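You operate a simulated robot arm through the tools that you are given. There is no shell and no other tool. Be economical: measure what you need, move in short steps, check, and stop when the job is done.

Carry out the task below with a simulated robot arm. There is one attempt and no reset: what you move stays moved.

TASK
Put two of the wooden cubes from the foot of the bed on the pink card there.

It is judged by the outcome, as a careful person would: the job done as asked, and still so three seconds after it is handed in. It fails if anything else is knocked over, pushed out of place, dropped, spilled or broken.

THE ROBOT
A 7-joint arm with a two-finger parallel gripper, fixed in place. Base frame: the origin is at the foot of the arm, x ahead of it, y to its left, z up; the work surface is at about z = 0. Lengths are in m, angles in degrees, forces in N, time in s.
With the tool pointing down near the work surface it reaches from about 0.24 to 0.62 m from the base axis. Its first joint turns from -66.0 to 66.0 degrees. Payload 2.6 kg.
Tool frame: the origin (TCP) lies between the finger pads and is the grasp point; the fingertips stand 0.03 m ahead of it; z points along the fingers, y is the line along which they close. The gripper opens to 0.094 m. The fingers are 0.028 m wide and 0.01 m thick; the gripper's body (0.05 by 0.096 m) begins 0.055 m behind the TCP.
Orientation is that of the tool frame in the base frame, as a unit quaternion [x, y, z, w]. With the fingers straight down and closing along the base's y, the tool's x points along the base's -x, its y along +y and its z along -z.

THE INTERFACE
- The arm moves only by the tool jog_arm. Its argument "deltas" is a list of rows, each a list of 7 numbers: the turn, a rotation vector about the tool's x, y, z in degrees, then the shift along the tool's x, y, z in m, then the opening in per cent of the stroke, from 0 (shut) to 100 (fully open). In form: [[ax, ay, az, tx, ty, tz, hand], ...]. A call has 1 to 10 rows; each row is the pose to reach, as a shift and turn from the pose commanded when the call began, along the tool's axes at that moment. A row lasts 0.2 s, in which the tool goes at most 0.05 m and 8.6 degrees; a call with a longer step from one row to the next is refused whole, and so is a gripper value outside its range. A pose out of reach is approached as far as the arm can. The call stops where the force on the tool passes 40 N (or 10 N more than at its start, if that is more) or the arm is blocked; 0.2 s more then pass. The fingers move at their own pace (about 0.072 m/s each) and stop on an object; they squeeze with about 35 N. The grip force told is the motor's: it shows also when the fingers shut on nothing. Time passes only in rows, and 0.2 s behind the last, so rows that repeat a pose let the fingers close. It gives the time, the measured TCP pose, the force on the tool (base axes), the opening and the grip force at its end, in the units of the frame above (readings bear some noise), and new pictures: "views" is both (left out), scene, wrist or none.
- Cameras (640 x 400 px; columns grow to the right, rows downward): "scene" is fixed at [0.0211, 0.4239, 0.5598]; the picture's right is [-0.87, -0.48, 0.00], its down [-0.29, 0.53, -0.80] and it looks along [0.39, -0.70, -0.61] (base axes); focal length 335 px, centre (320, 200). "wrist" rides on the gripper at [-0.037, 0, -0.058] in the tool frame; the picture's right is [0.00, -1.00, 0.00], its down [0.97, 0.00, -0.24] and it looks along [0.24, 0.00, 0.97] (tool axes); focal length 218 px, centre (320, 200).
- pixel_to_xyz(camera, pixels): there is no depth. For up to 12 entries [column, row, z] of the newest picture of that camera ("zoom" is the newest enlarged one), the place [x, y] in the base frame at which the ray of that pixel passes the height z, good to about 0.002 m. No time passes.
- inspect(camera, box): a new picture of the part [left, top, right, bottom] of that camera's present view, enlarged. No time passes.
- job_done(): hands the job in; it is judged then, once.

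Work in short steps. Measure before you move; look again where a grasp or a placing could have gone wrong, and mend it. You have 60 turns and 120 pictures in all, the two below and enlarged ones among them. Open the gripper and draw the arm clear of the work before you hand the job in, unless the task says otherwise; then end with one line.

The tools are called by a JSON object that holds its "api" and its "payload". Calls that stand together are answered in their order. jog_arm: Moves the arm, as the interface text tells. Its arguments: {"type":"object","properties":{"deltas":{"type":"array"},"views":{"type":"string","enum":["both","scene","wrist","none"]}},"required":["deltas"]} The other tools are called the same way: pixel_to_xyz (camera, pixels) gives the place at which the rays of pixels pass given heights; inspect (camera, box) takes an enlarged picture of a part of a camera's view; job_done () hands the job in.

At the start:

```text
clock: 0.0
tcp_pos: [0.322, -0.1134, 0.2385]
ee_rot: [0.001, 1.0, 0.0, 0.0]
contact_force: [0.0, 0.4, 0.4]
width: 0.0938
finger_force: 0.0
```

scene: 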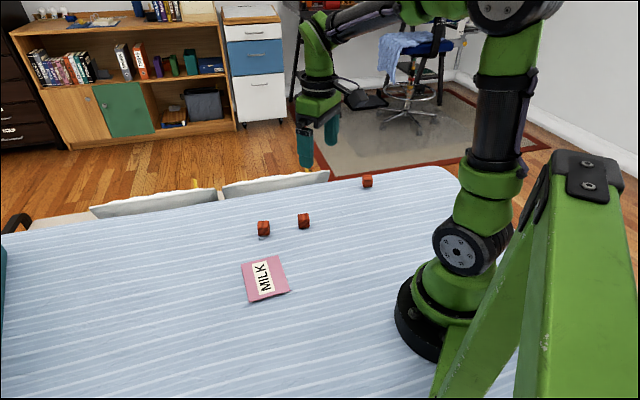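
wrist: 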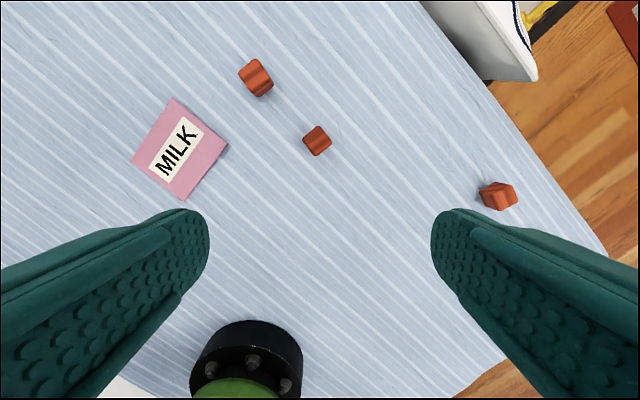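

I see three cubes and a pink card at scene (265,278). I'll zoom in and measure them.

{"api": "inspect", "payload": {"camera": "scene", "box": [220, 160, 400, 310]}}

{"api": "inspect", "payload": {"camera": "wrist", "box": [120, 40, 360, 210]}}

{"api": "pixel_to_xyz", "payload": {"camera": "wrist", "pixels": [[256, 77, 0.02], [318, 141, 0.02], [497, 196, 0.02], [173, 98, 0], [228, 146, 0], [184, 200, 0], [131, 159, 0], [180, 150, 0]]}}

{"api": "pixel_to_xyz", "payload": {"camera": "scene", "pixels": [[264, 229, 0.01], [303, 221, 0.01], [367, 181, 0.01], [265, 278, 0], [264, 237, 0], [303, 229, 0]]}}

```text
2.67 times, centred on (310, 235) of scene
```

zoom: 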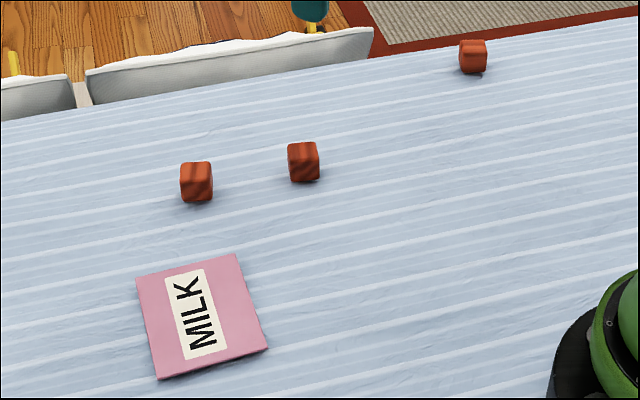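

```text
2.35 times, centred on (240, 125) of wrist
```

zoom: 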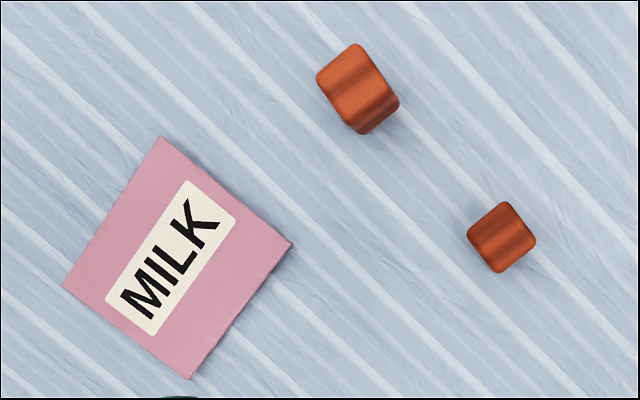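

```text
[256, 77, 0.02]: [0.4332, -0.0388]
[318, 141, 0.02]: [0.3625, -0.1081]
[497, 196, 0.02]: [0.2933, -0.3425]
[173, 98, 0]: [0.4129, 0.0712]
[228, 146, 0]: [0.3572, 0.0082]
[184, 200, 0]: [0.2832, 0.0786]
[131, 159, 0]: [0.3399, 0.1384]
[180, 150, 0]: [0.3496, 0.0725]
```

```text
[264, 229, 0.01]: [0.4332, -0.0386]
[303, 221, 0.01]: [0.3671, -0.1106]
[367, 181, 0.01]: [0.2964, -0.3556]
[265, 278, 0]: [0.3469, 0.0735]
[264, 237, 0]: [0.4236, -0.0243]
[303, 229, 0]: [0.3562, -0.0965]
```

Cube near (0.364,-0.109), another near (0.433,-0.039), card centre (0.348,0.073) with sides of 0.084. The cubes are turned about 40°. I turn the tool about -43° and go above the nearer cube.

{"api": "jog_arm", "payload": {"deltas": [[0, 0, -8, -0.008, 0.001, 0.02, 60], [0, 0, -16, -0.016, 0.002, 0.04, 60], [0, 0, -24, -0.024, 0.003, 0.06, 60], [0, 0, -32, -0.032, 0.004, 0.08, 60], [0, 0, -40, -0.042, 0.004, 0.1, 60], [0, 0, -43, -0.042, 0.004, 0.12, 60], [0, 0, -43, -0.042, 0.004, 0.12, 60]]}}

```text
clock: 1.6
tcp_pos: [0.3623, -0.1091, 0.1186]
ee_rot: [-0.367, 0.93, 0.0, -0.001]
contact_force: [0.1, -0.2, 0.4]
width: 0.0565
finger_force: 0.0
```

scene: 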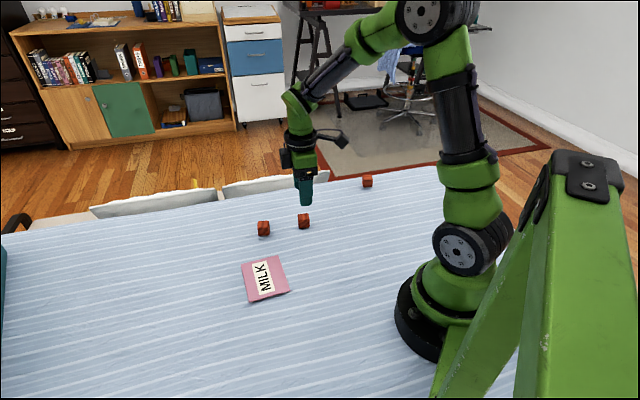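
wrist: 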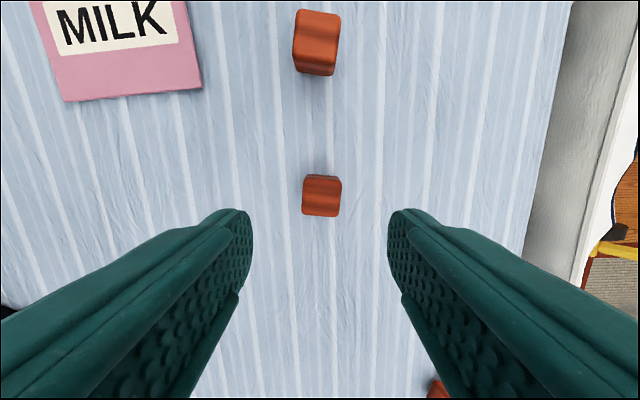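

The cube shows at wrist (321,197), square with the fingers. I measure its top centre and width.

{"api": "pixel_to_xyz", "payload": {"camera": "wrist", "pixels": [[321, 203, 0.026], [302, 204, 0.026], [341, 204, 0.026], [321, 190, 0.026], [321, 217, 0.026], [321, 177, 0], [316, 45, 0.026], [132, 96, 0.004]]}}

{"api": "inspect", "payload": {"camera": "wrist", "box": [260, 0, 380, 230]}}

```text
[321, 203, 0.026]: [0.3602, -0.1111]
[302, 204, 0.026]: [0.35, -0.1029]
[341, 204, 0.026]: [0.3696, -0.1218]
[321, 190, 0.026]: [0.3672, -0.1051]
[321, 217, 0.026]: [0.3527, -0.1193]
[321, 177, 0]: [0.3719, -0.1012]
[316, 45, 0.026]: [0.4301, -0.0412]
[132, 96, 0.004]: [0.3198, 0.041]
```

```text
1.74 times, centred on (320, 115) of wrist
```

zoom: 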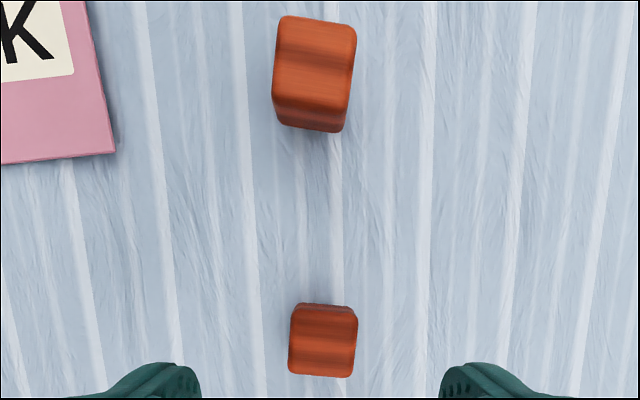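

The cube (about 0.027 m) is centred between the fingers at (0.363,-0.108). I go down to TCP z 0.036 and close.

{"api": "jog_arm", "payload": {"deltas": [[0, 0, 0, 0, 0, 0.03, 60], [0, 0, 0, 0, 0, 0.06, 60], [0, 0, 0, 0, 0, 0.075, 60], [0, 0, 0, 0, 0, 0.0825, 60], [0, 0, 0, 0, 0, 0.0825, 0], [0, 0, 0, 0, 0, 0.0825, 0], [0, 0, 0, 0, 0, 0.0825, 0]]}}

```text
clock: 3.2
tcp_pos: [0.3636, -0.1078, 0.0363]
ee_rot: [-0.365, 0.931, 0.0, 0.0]
contact_force: [0.2, -0.3, -0.8]
width: 0.0263
finger_force: 34.7
```

scene: 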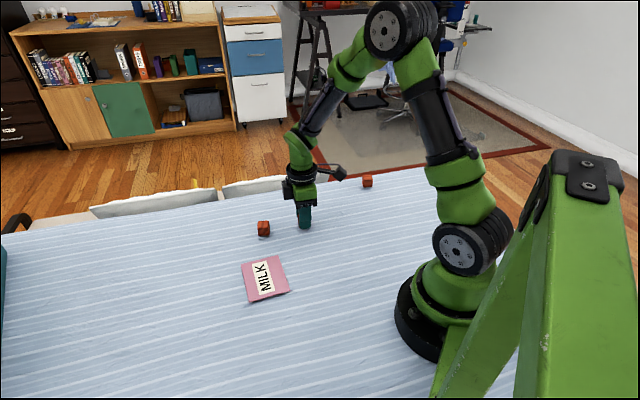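
wrist: 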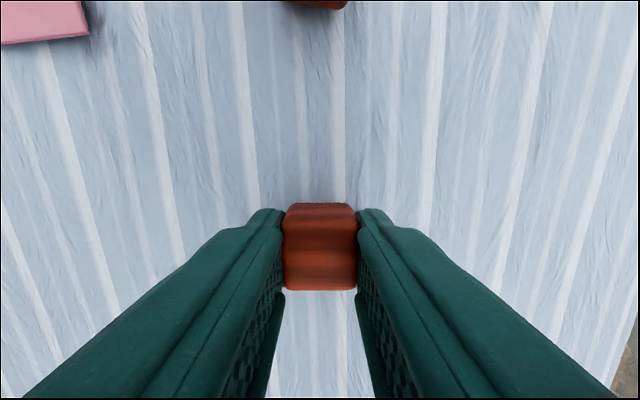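

Held (width 0.026). Lift and carry to the far half of the card, at (0.362,0.087), high, then look.

{"api": "jog_arm", "payload": {"deltas": [[0, 0, 0, 0, 0, -0.035, 0], [0, 0, 0, 0, 0, -0.07, 0], [0, 0, 0, -0.026, 0.029, -0.07, 0], [0, 0, 0, -0.053, 0.057, -0.07, 0], [0, 0, 0, -0.079, 0.086, -0.07, 0], [0, 0, 0, -0.105, 0.115, -0.07, 0], [0, 0, 0, -0.1317, 0.1435, -0.07, 0], [0, 0, 0, -0.1317, 0.1435, -0.07, 0]]}}

```text
clock: 5.0
tcp_pos: [0.3616, 0.085, 0.1085]
ee_rot: [-0.366, 0.931, 0.0, -0.001]
contact_force: [-0.4, -0.7, -0.2]
width: 0.0266
finger_force: 34.8
```

scene: 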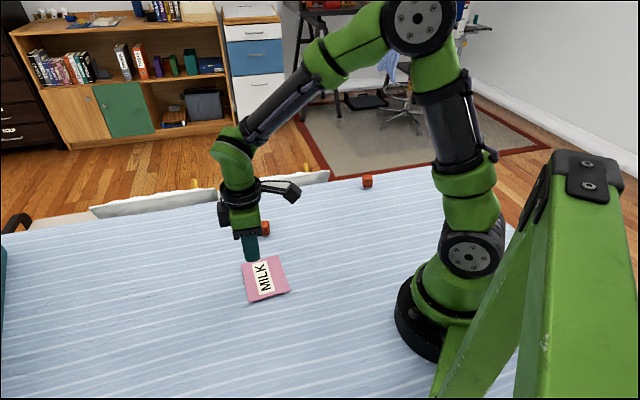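
wrist: 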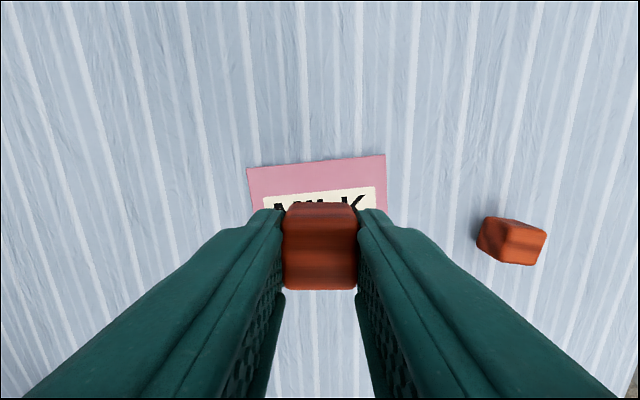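

The card's far edge runs from wrist (247,168) to (386,155). I measure it and the card's corners in the scene view.

{"api": "pixel_to_xyz", "payload": {"camera": "wrist", "pixels": [[247, 168, 0.003], [386, 155, 0.003], [512, 242, 0.02]]}}

{"api": "inspect", "payload": {"camera": "scene", "box": [220, 220, 316, 310]}}

```text
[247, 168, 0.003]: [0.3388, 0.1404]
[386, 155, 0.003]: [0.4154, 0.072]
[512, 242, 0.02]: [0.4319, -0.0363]
```

```text
4.44 times, centred on (268, 265) of scene
```

zoom: 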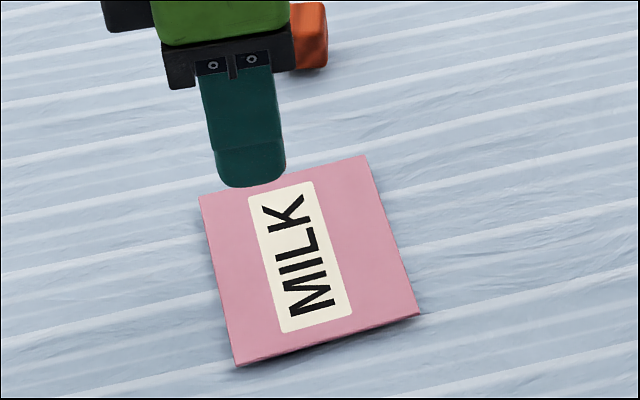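

The target keeps about 0.012 m from the card's far edge. Lower until the cube rests on the card, release, rise.

{"api": "jog_arm", "payload": {"deltas": [[0, 0, 0, 0, 0, 0.03, 0], [0, 0, 0, 0, 0, 0.055, 0], [0, 0, 0, 0, 0, 0.062, 0], [0, 0, 0, 0, 0, 0.0665, 0], [0, 0, 0, 0, 0, 0.0665, 0]], "views": "scene"}}

{"api": "inspect", "payload": {"camera": "scene", "box": [220, 220, 316, 310]}}

```text
clock: 6.2
tcp_pos: [0.3622, 0.0869, 0.0401]
ee_rot: [-0.367, 0.93, 0.0, 0.0]
contact_force: [-0.5, 0.7, 0.1]
width: 0.0263
finger_force: 34.7
```

scene: 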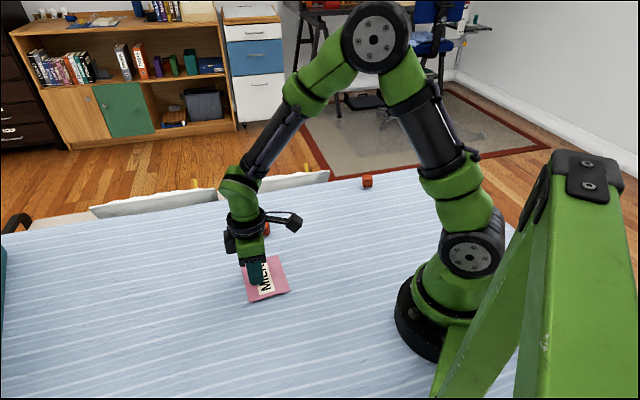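

```text
4.44 times, centred on (268, 265) of scene
```

zoom: 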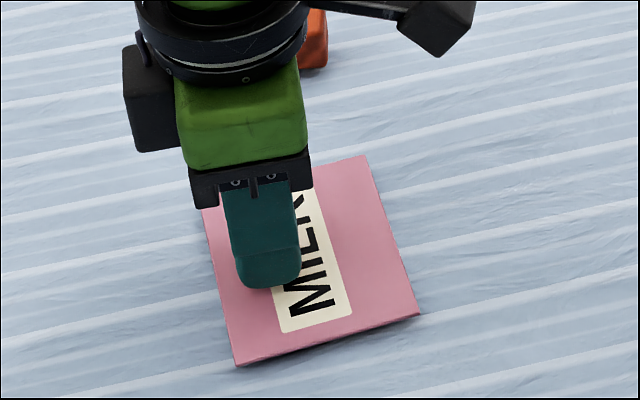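

No contact yet; lower 1 mm at a time twice and watch the force.

{"api": "jog_arm", "payload": {"deltas": [[0, 0, 0, 0, 0, 0.001, 0], [0, 0, 0, 0, 0, 0.0015, 0], [0, 0, 0, 0, 0, 0.0015, 0]], "views": "none"}}

```text
clock: 7.0
tcp_pos: [0.3618, 0.0858, 0.0377]
ee_rot: [-0.367, 0.93, 0.0, 0.0]
contact_force: [-1.4, 0.7, 8.4]
width: 0.0264
finger_force: 35.1
```

Contact now (8 N upward): the cube rests on the card. Open gently and rise.

{"api": "jog_arm", "payload": {"deltas": [[0, 0, 0, 0, 0, 0, 45], [0, 0, 0, 0, 0, 0, 60], [0, 0, 0, 0, 0, 0, 60], [0, 0, 0, 0, 0, -0.04, 60], [0, 0, 0, 0, 0, -0.08, 60], [0, 0, 0, 0, 0, -0.085, 60]]}}

```text
clock: 8.4
tcp_pos: [0.3624, 0.0864, 0.1246]
ee_rot: [-0.367, 0.93, 0.0, 0.0]
contact_force: [-0.6, 0.2, -0.1]
width: 0.0564
finger_force: 0.0
```

scene: 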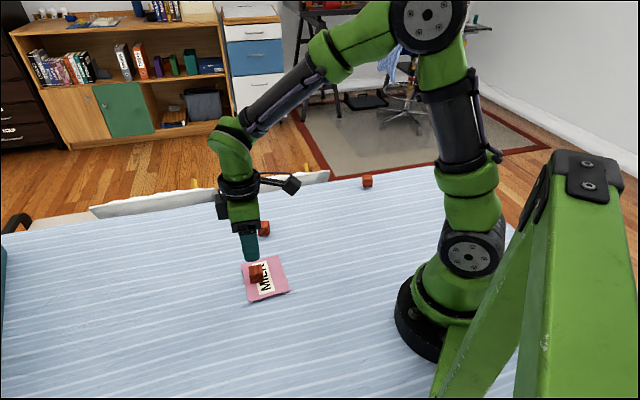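
wrist: 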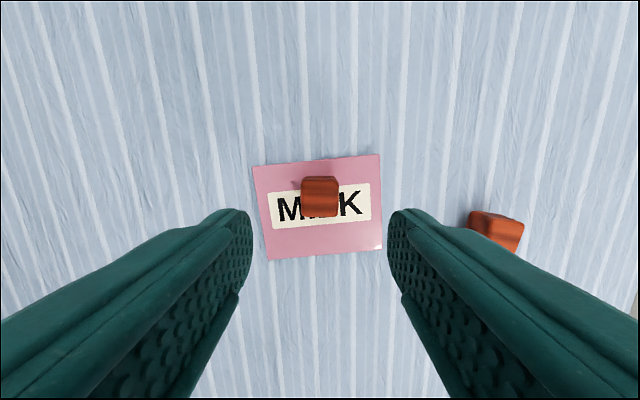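

First cube sits well on the card. Now go above the second cube at about (0.432,-0.040), turning 5° to match it.

{"api": "jog_arm", "payload": {"deltas": [[0, 0, 1, 0.009, -0.035, 0, 60], [0, 0, 2, 0.018, -0.07, 0, 60], [0, 0, 4, 0.027, -0.105, 0, 60], [0, 0, 5, 0.0348, -0.1398, 0, 60], [0, 0, 5, 0.0348, -0.1398, 0, 60], [0, 0, 5, 0.0348, -0.1398, 0, 60]]}}

{"api": "inspect", "payload": {"camera": "wrist", "box": [240, 130, 400, 230]}}

```text
clock: 9.8
tcp_pos: [0.4317, -0.0416, 0.1223]
ee_rot: [-0.325, 0.946, -0.001, 0.0]
contact_force: [0.6, 0.8, 0.3]
width: 0.0561
finger_force: 0.0
```

scene: 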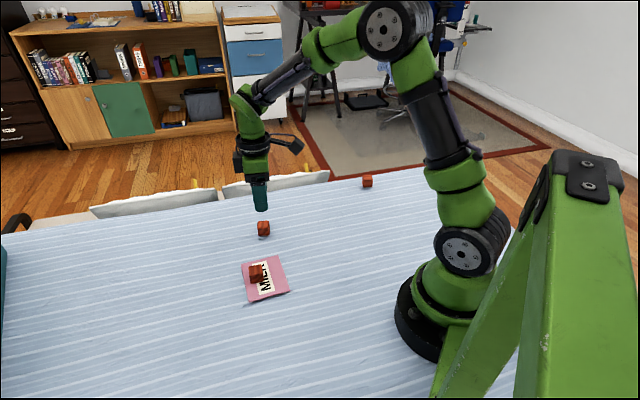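
wrist: 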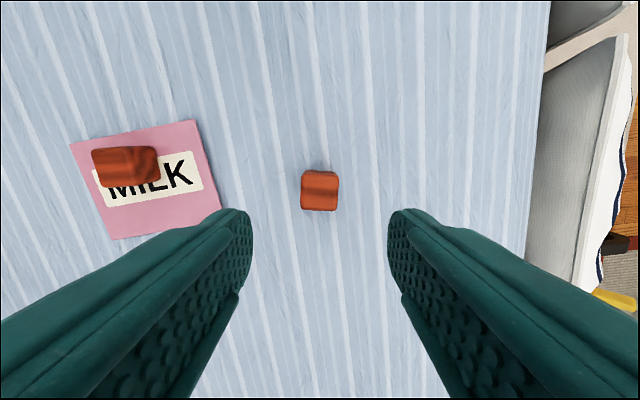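

```text
4.00 times, centred on (320, 180) of wrist
```

zoom: 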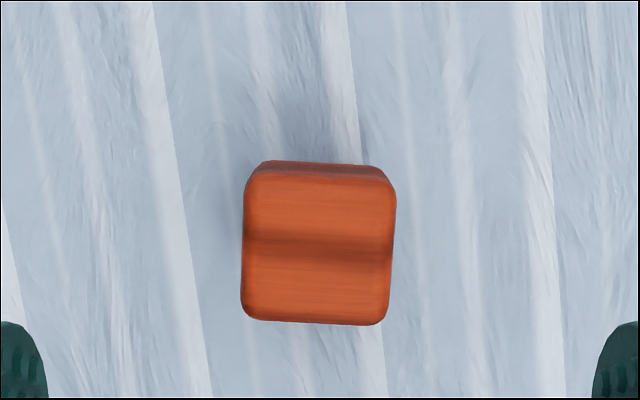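

Cube centred, row 192 versus 198 wanted, so shift about 3 mm forward; descend and grip.

{"api": "jog_arm", "payload": {"deltas": [[0, 0, 1.5, -0.003, 0, 0.03, 60], [0, 0, 1.5, -0.003, 0, 0.06, 60], [0, 0, 1.5, -0.003, 0, 0.08, 60], [0, 0, 1.5, -0.003, 0, 0.087, 60], [0, 0, 1.5, -0.003, 0, 0.087, 0], [0, 0, 1.5, -0.003, 0, 0.087, 0], [0, 0, 1.5, -0.003, 0, 0.087, 0]], "views": "wrist"}}

```text
clock: 11.4
tcp_pos: [0.4331, -0.0384, 0.0376]
ee_rot: [-0.313, 0.95, 0.0, -0.001]
contact_force: [0.7, 0.4, -0.5]
width: 0.0264
finger_force: 35.1
```

wrist: 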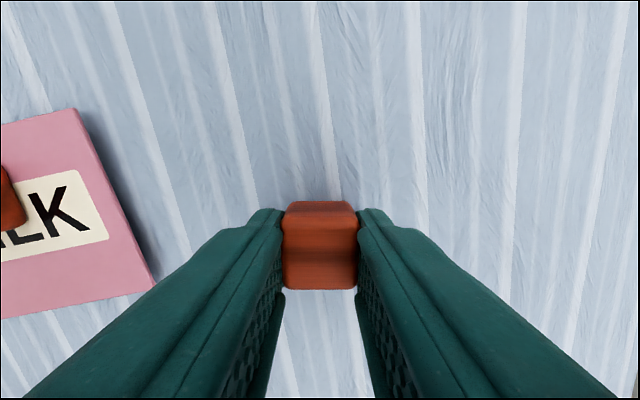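

Held. Lift, turn back 6.5°, and carry to the near half of the card at (0.336,0.061).

{"api": "jog_arm", "payload": {"deltas": [[0, 0, 0, 0, 0, -0.035, 0], [0, 0, 0, 0, 0, -0.07, 0], [0, 0, -2, 0.005, 0.035, -0.07, 0], [0, 0, -4, 0.01, 0.07, -0.07, 0], [0, 0, -6, 0.015, 0.105, -0.07, 0], [0, 0, -6.5, 0.0187, 0.1389, -0.07, 0], [0, 0, -6.5, 0.0187, 0.1389, -0.07, 0], [0, 0, -6.5, 0.0187, 0.1389, -0.07, 0]]}}

{"api": "inspect", "payload": {"camera": "scene", "box": [220, 220, 316, 310]}}

```text
clock: 13.2
tcp_pos: [0.3368, 0.0615, 0.1076]
ee_rot: [-0.366, 0.93, 0.0, 0.0]
contact_force: [0.1, 0.8, 0.2]
width: 0.0265
finger_force: 35.0
```

scene: 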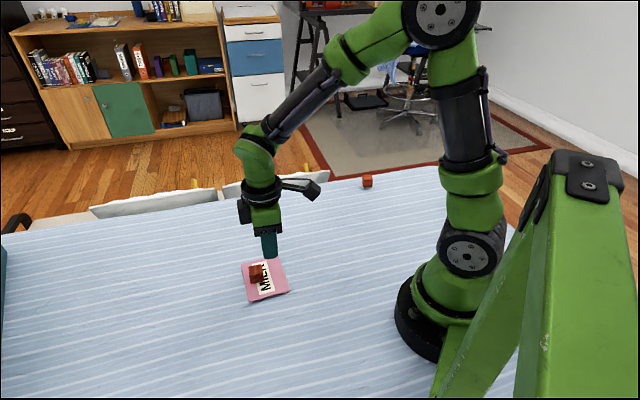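
wrist: 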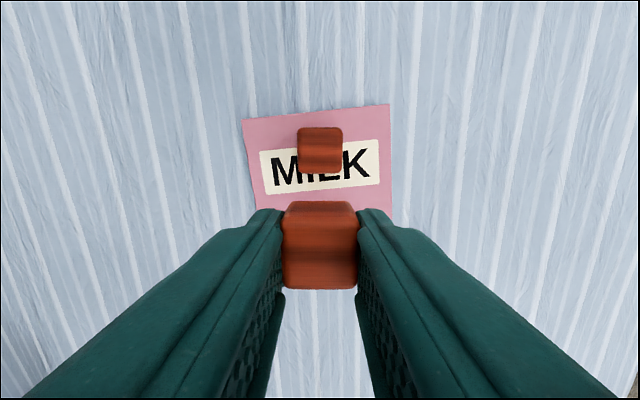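

```text
4.44 times, centred on (268, 265) of scene
```

zoom: 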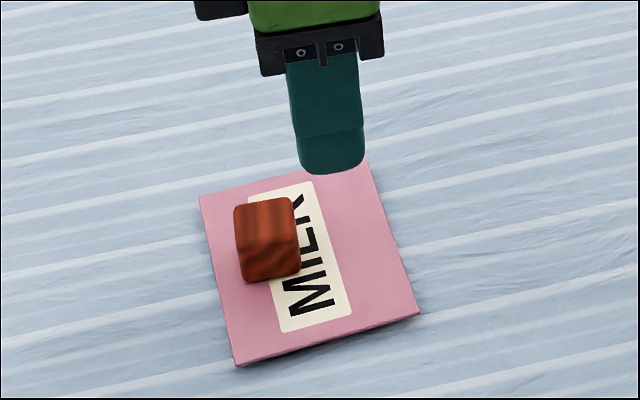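

The held cube is aligned with the first and over the near half. Lower to touch the card (same height as before).

{"api": "jog_arm", "payload": {"deltas": [[0, 0, 0, 0, 0, 0.03, 0], [0, 0, 0, 0, 0, 0.055, 0], [0, 0, 0, 0, 0, 0.064, 0], [0, 0, 0, 0, 0, 0.067, 0], [0, 0, 0, 0, 0, 0.068, 0], [0, 0, 0, 0, 0, 0.068, 0]]}}

```text
clock: 14.6
tcp_pos: [0.3368, 0.0622, 0.0373]
ee_rot: [-0.365, 0.931, 0.001, 0.0]
contact_force: [-1.5, -0.2, 5.8]
width: 0.0262
finger_force: 35.0
```

scene: 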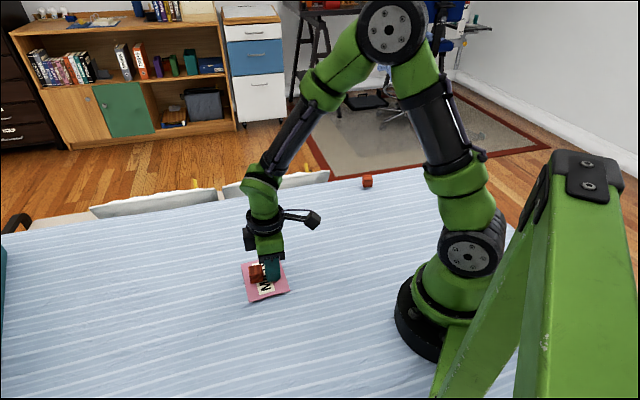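
wrist: 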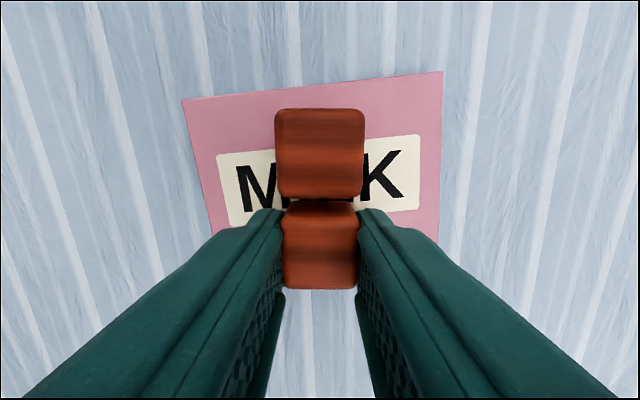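

Contact is 6 N and the cubes stand apart. Open and rise straight up, then back away.

{"api": "jog_arm", "payload": {"deltas": [[0, 0, 0, 0, 0, 0, 45], [0, 0, 0, 0, 0, 0, 60], [0, 0, 0, 0, 0, 0, 60], [0, 0, 0, 0, 0, -0.04, 60], [0, 0, 0, 0, 0, -0.08, 60], [0, 0, 0, 0, 0, -0.12, 60], [0, 0, 0, 0.03, -0.03, -0.14, 60], [0, 0, 0, 0.05, -0.06, -0.15, 60], [0, 0, 0, 0.06, -0.09, -0.15, 60], [0, 0, 0, 0.06, -0.12, -0.15, 60]]}}

{"api": "inspect", "payload": {"camera": "scene", "box": [220, 220, 316, 310]}}

```text
clock: 16.8
tcp_pos: [0.3741, -0.0676, 0.1881]
ee_rot: [-0.367, 0.93, 0.0, 0.0]
contact_force: [0.0, 0.4, 0.6]
width: 0.0564
finger_force: 0.1
```

scene: 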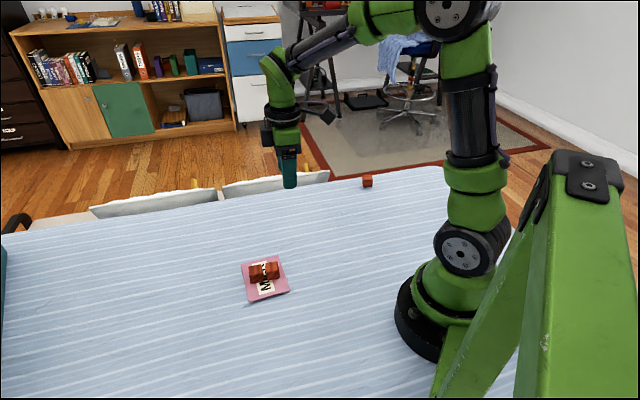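
wrist: 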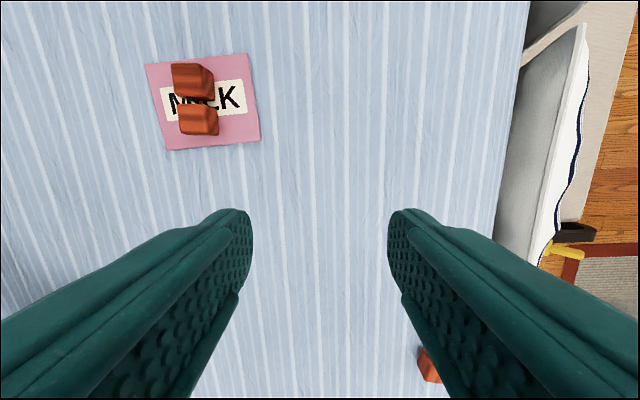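

```text
4.44 times, centred on (268, 265) of scene
```

zoom: 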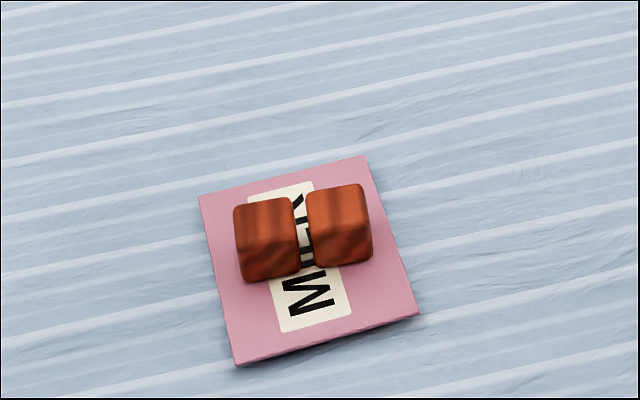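

Both cubes rest wholly on the card, the card is in place, and the third cube is untouched. The gripper is open and clear, so I hand in.

{"api": "job_done", "payload": {}}

```text
The job is handed in.
```

Two wooden cubes are now on the pink card, side by side and fully within its edges; the third cube was left where it was, and the job is handed in.
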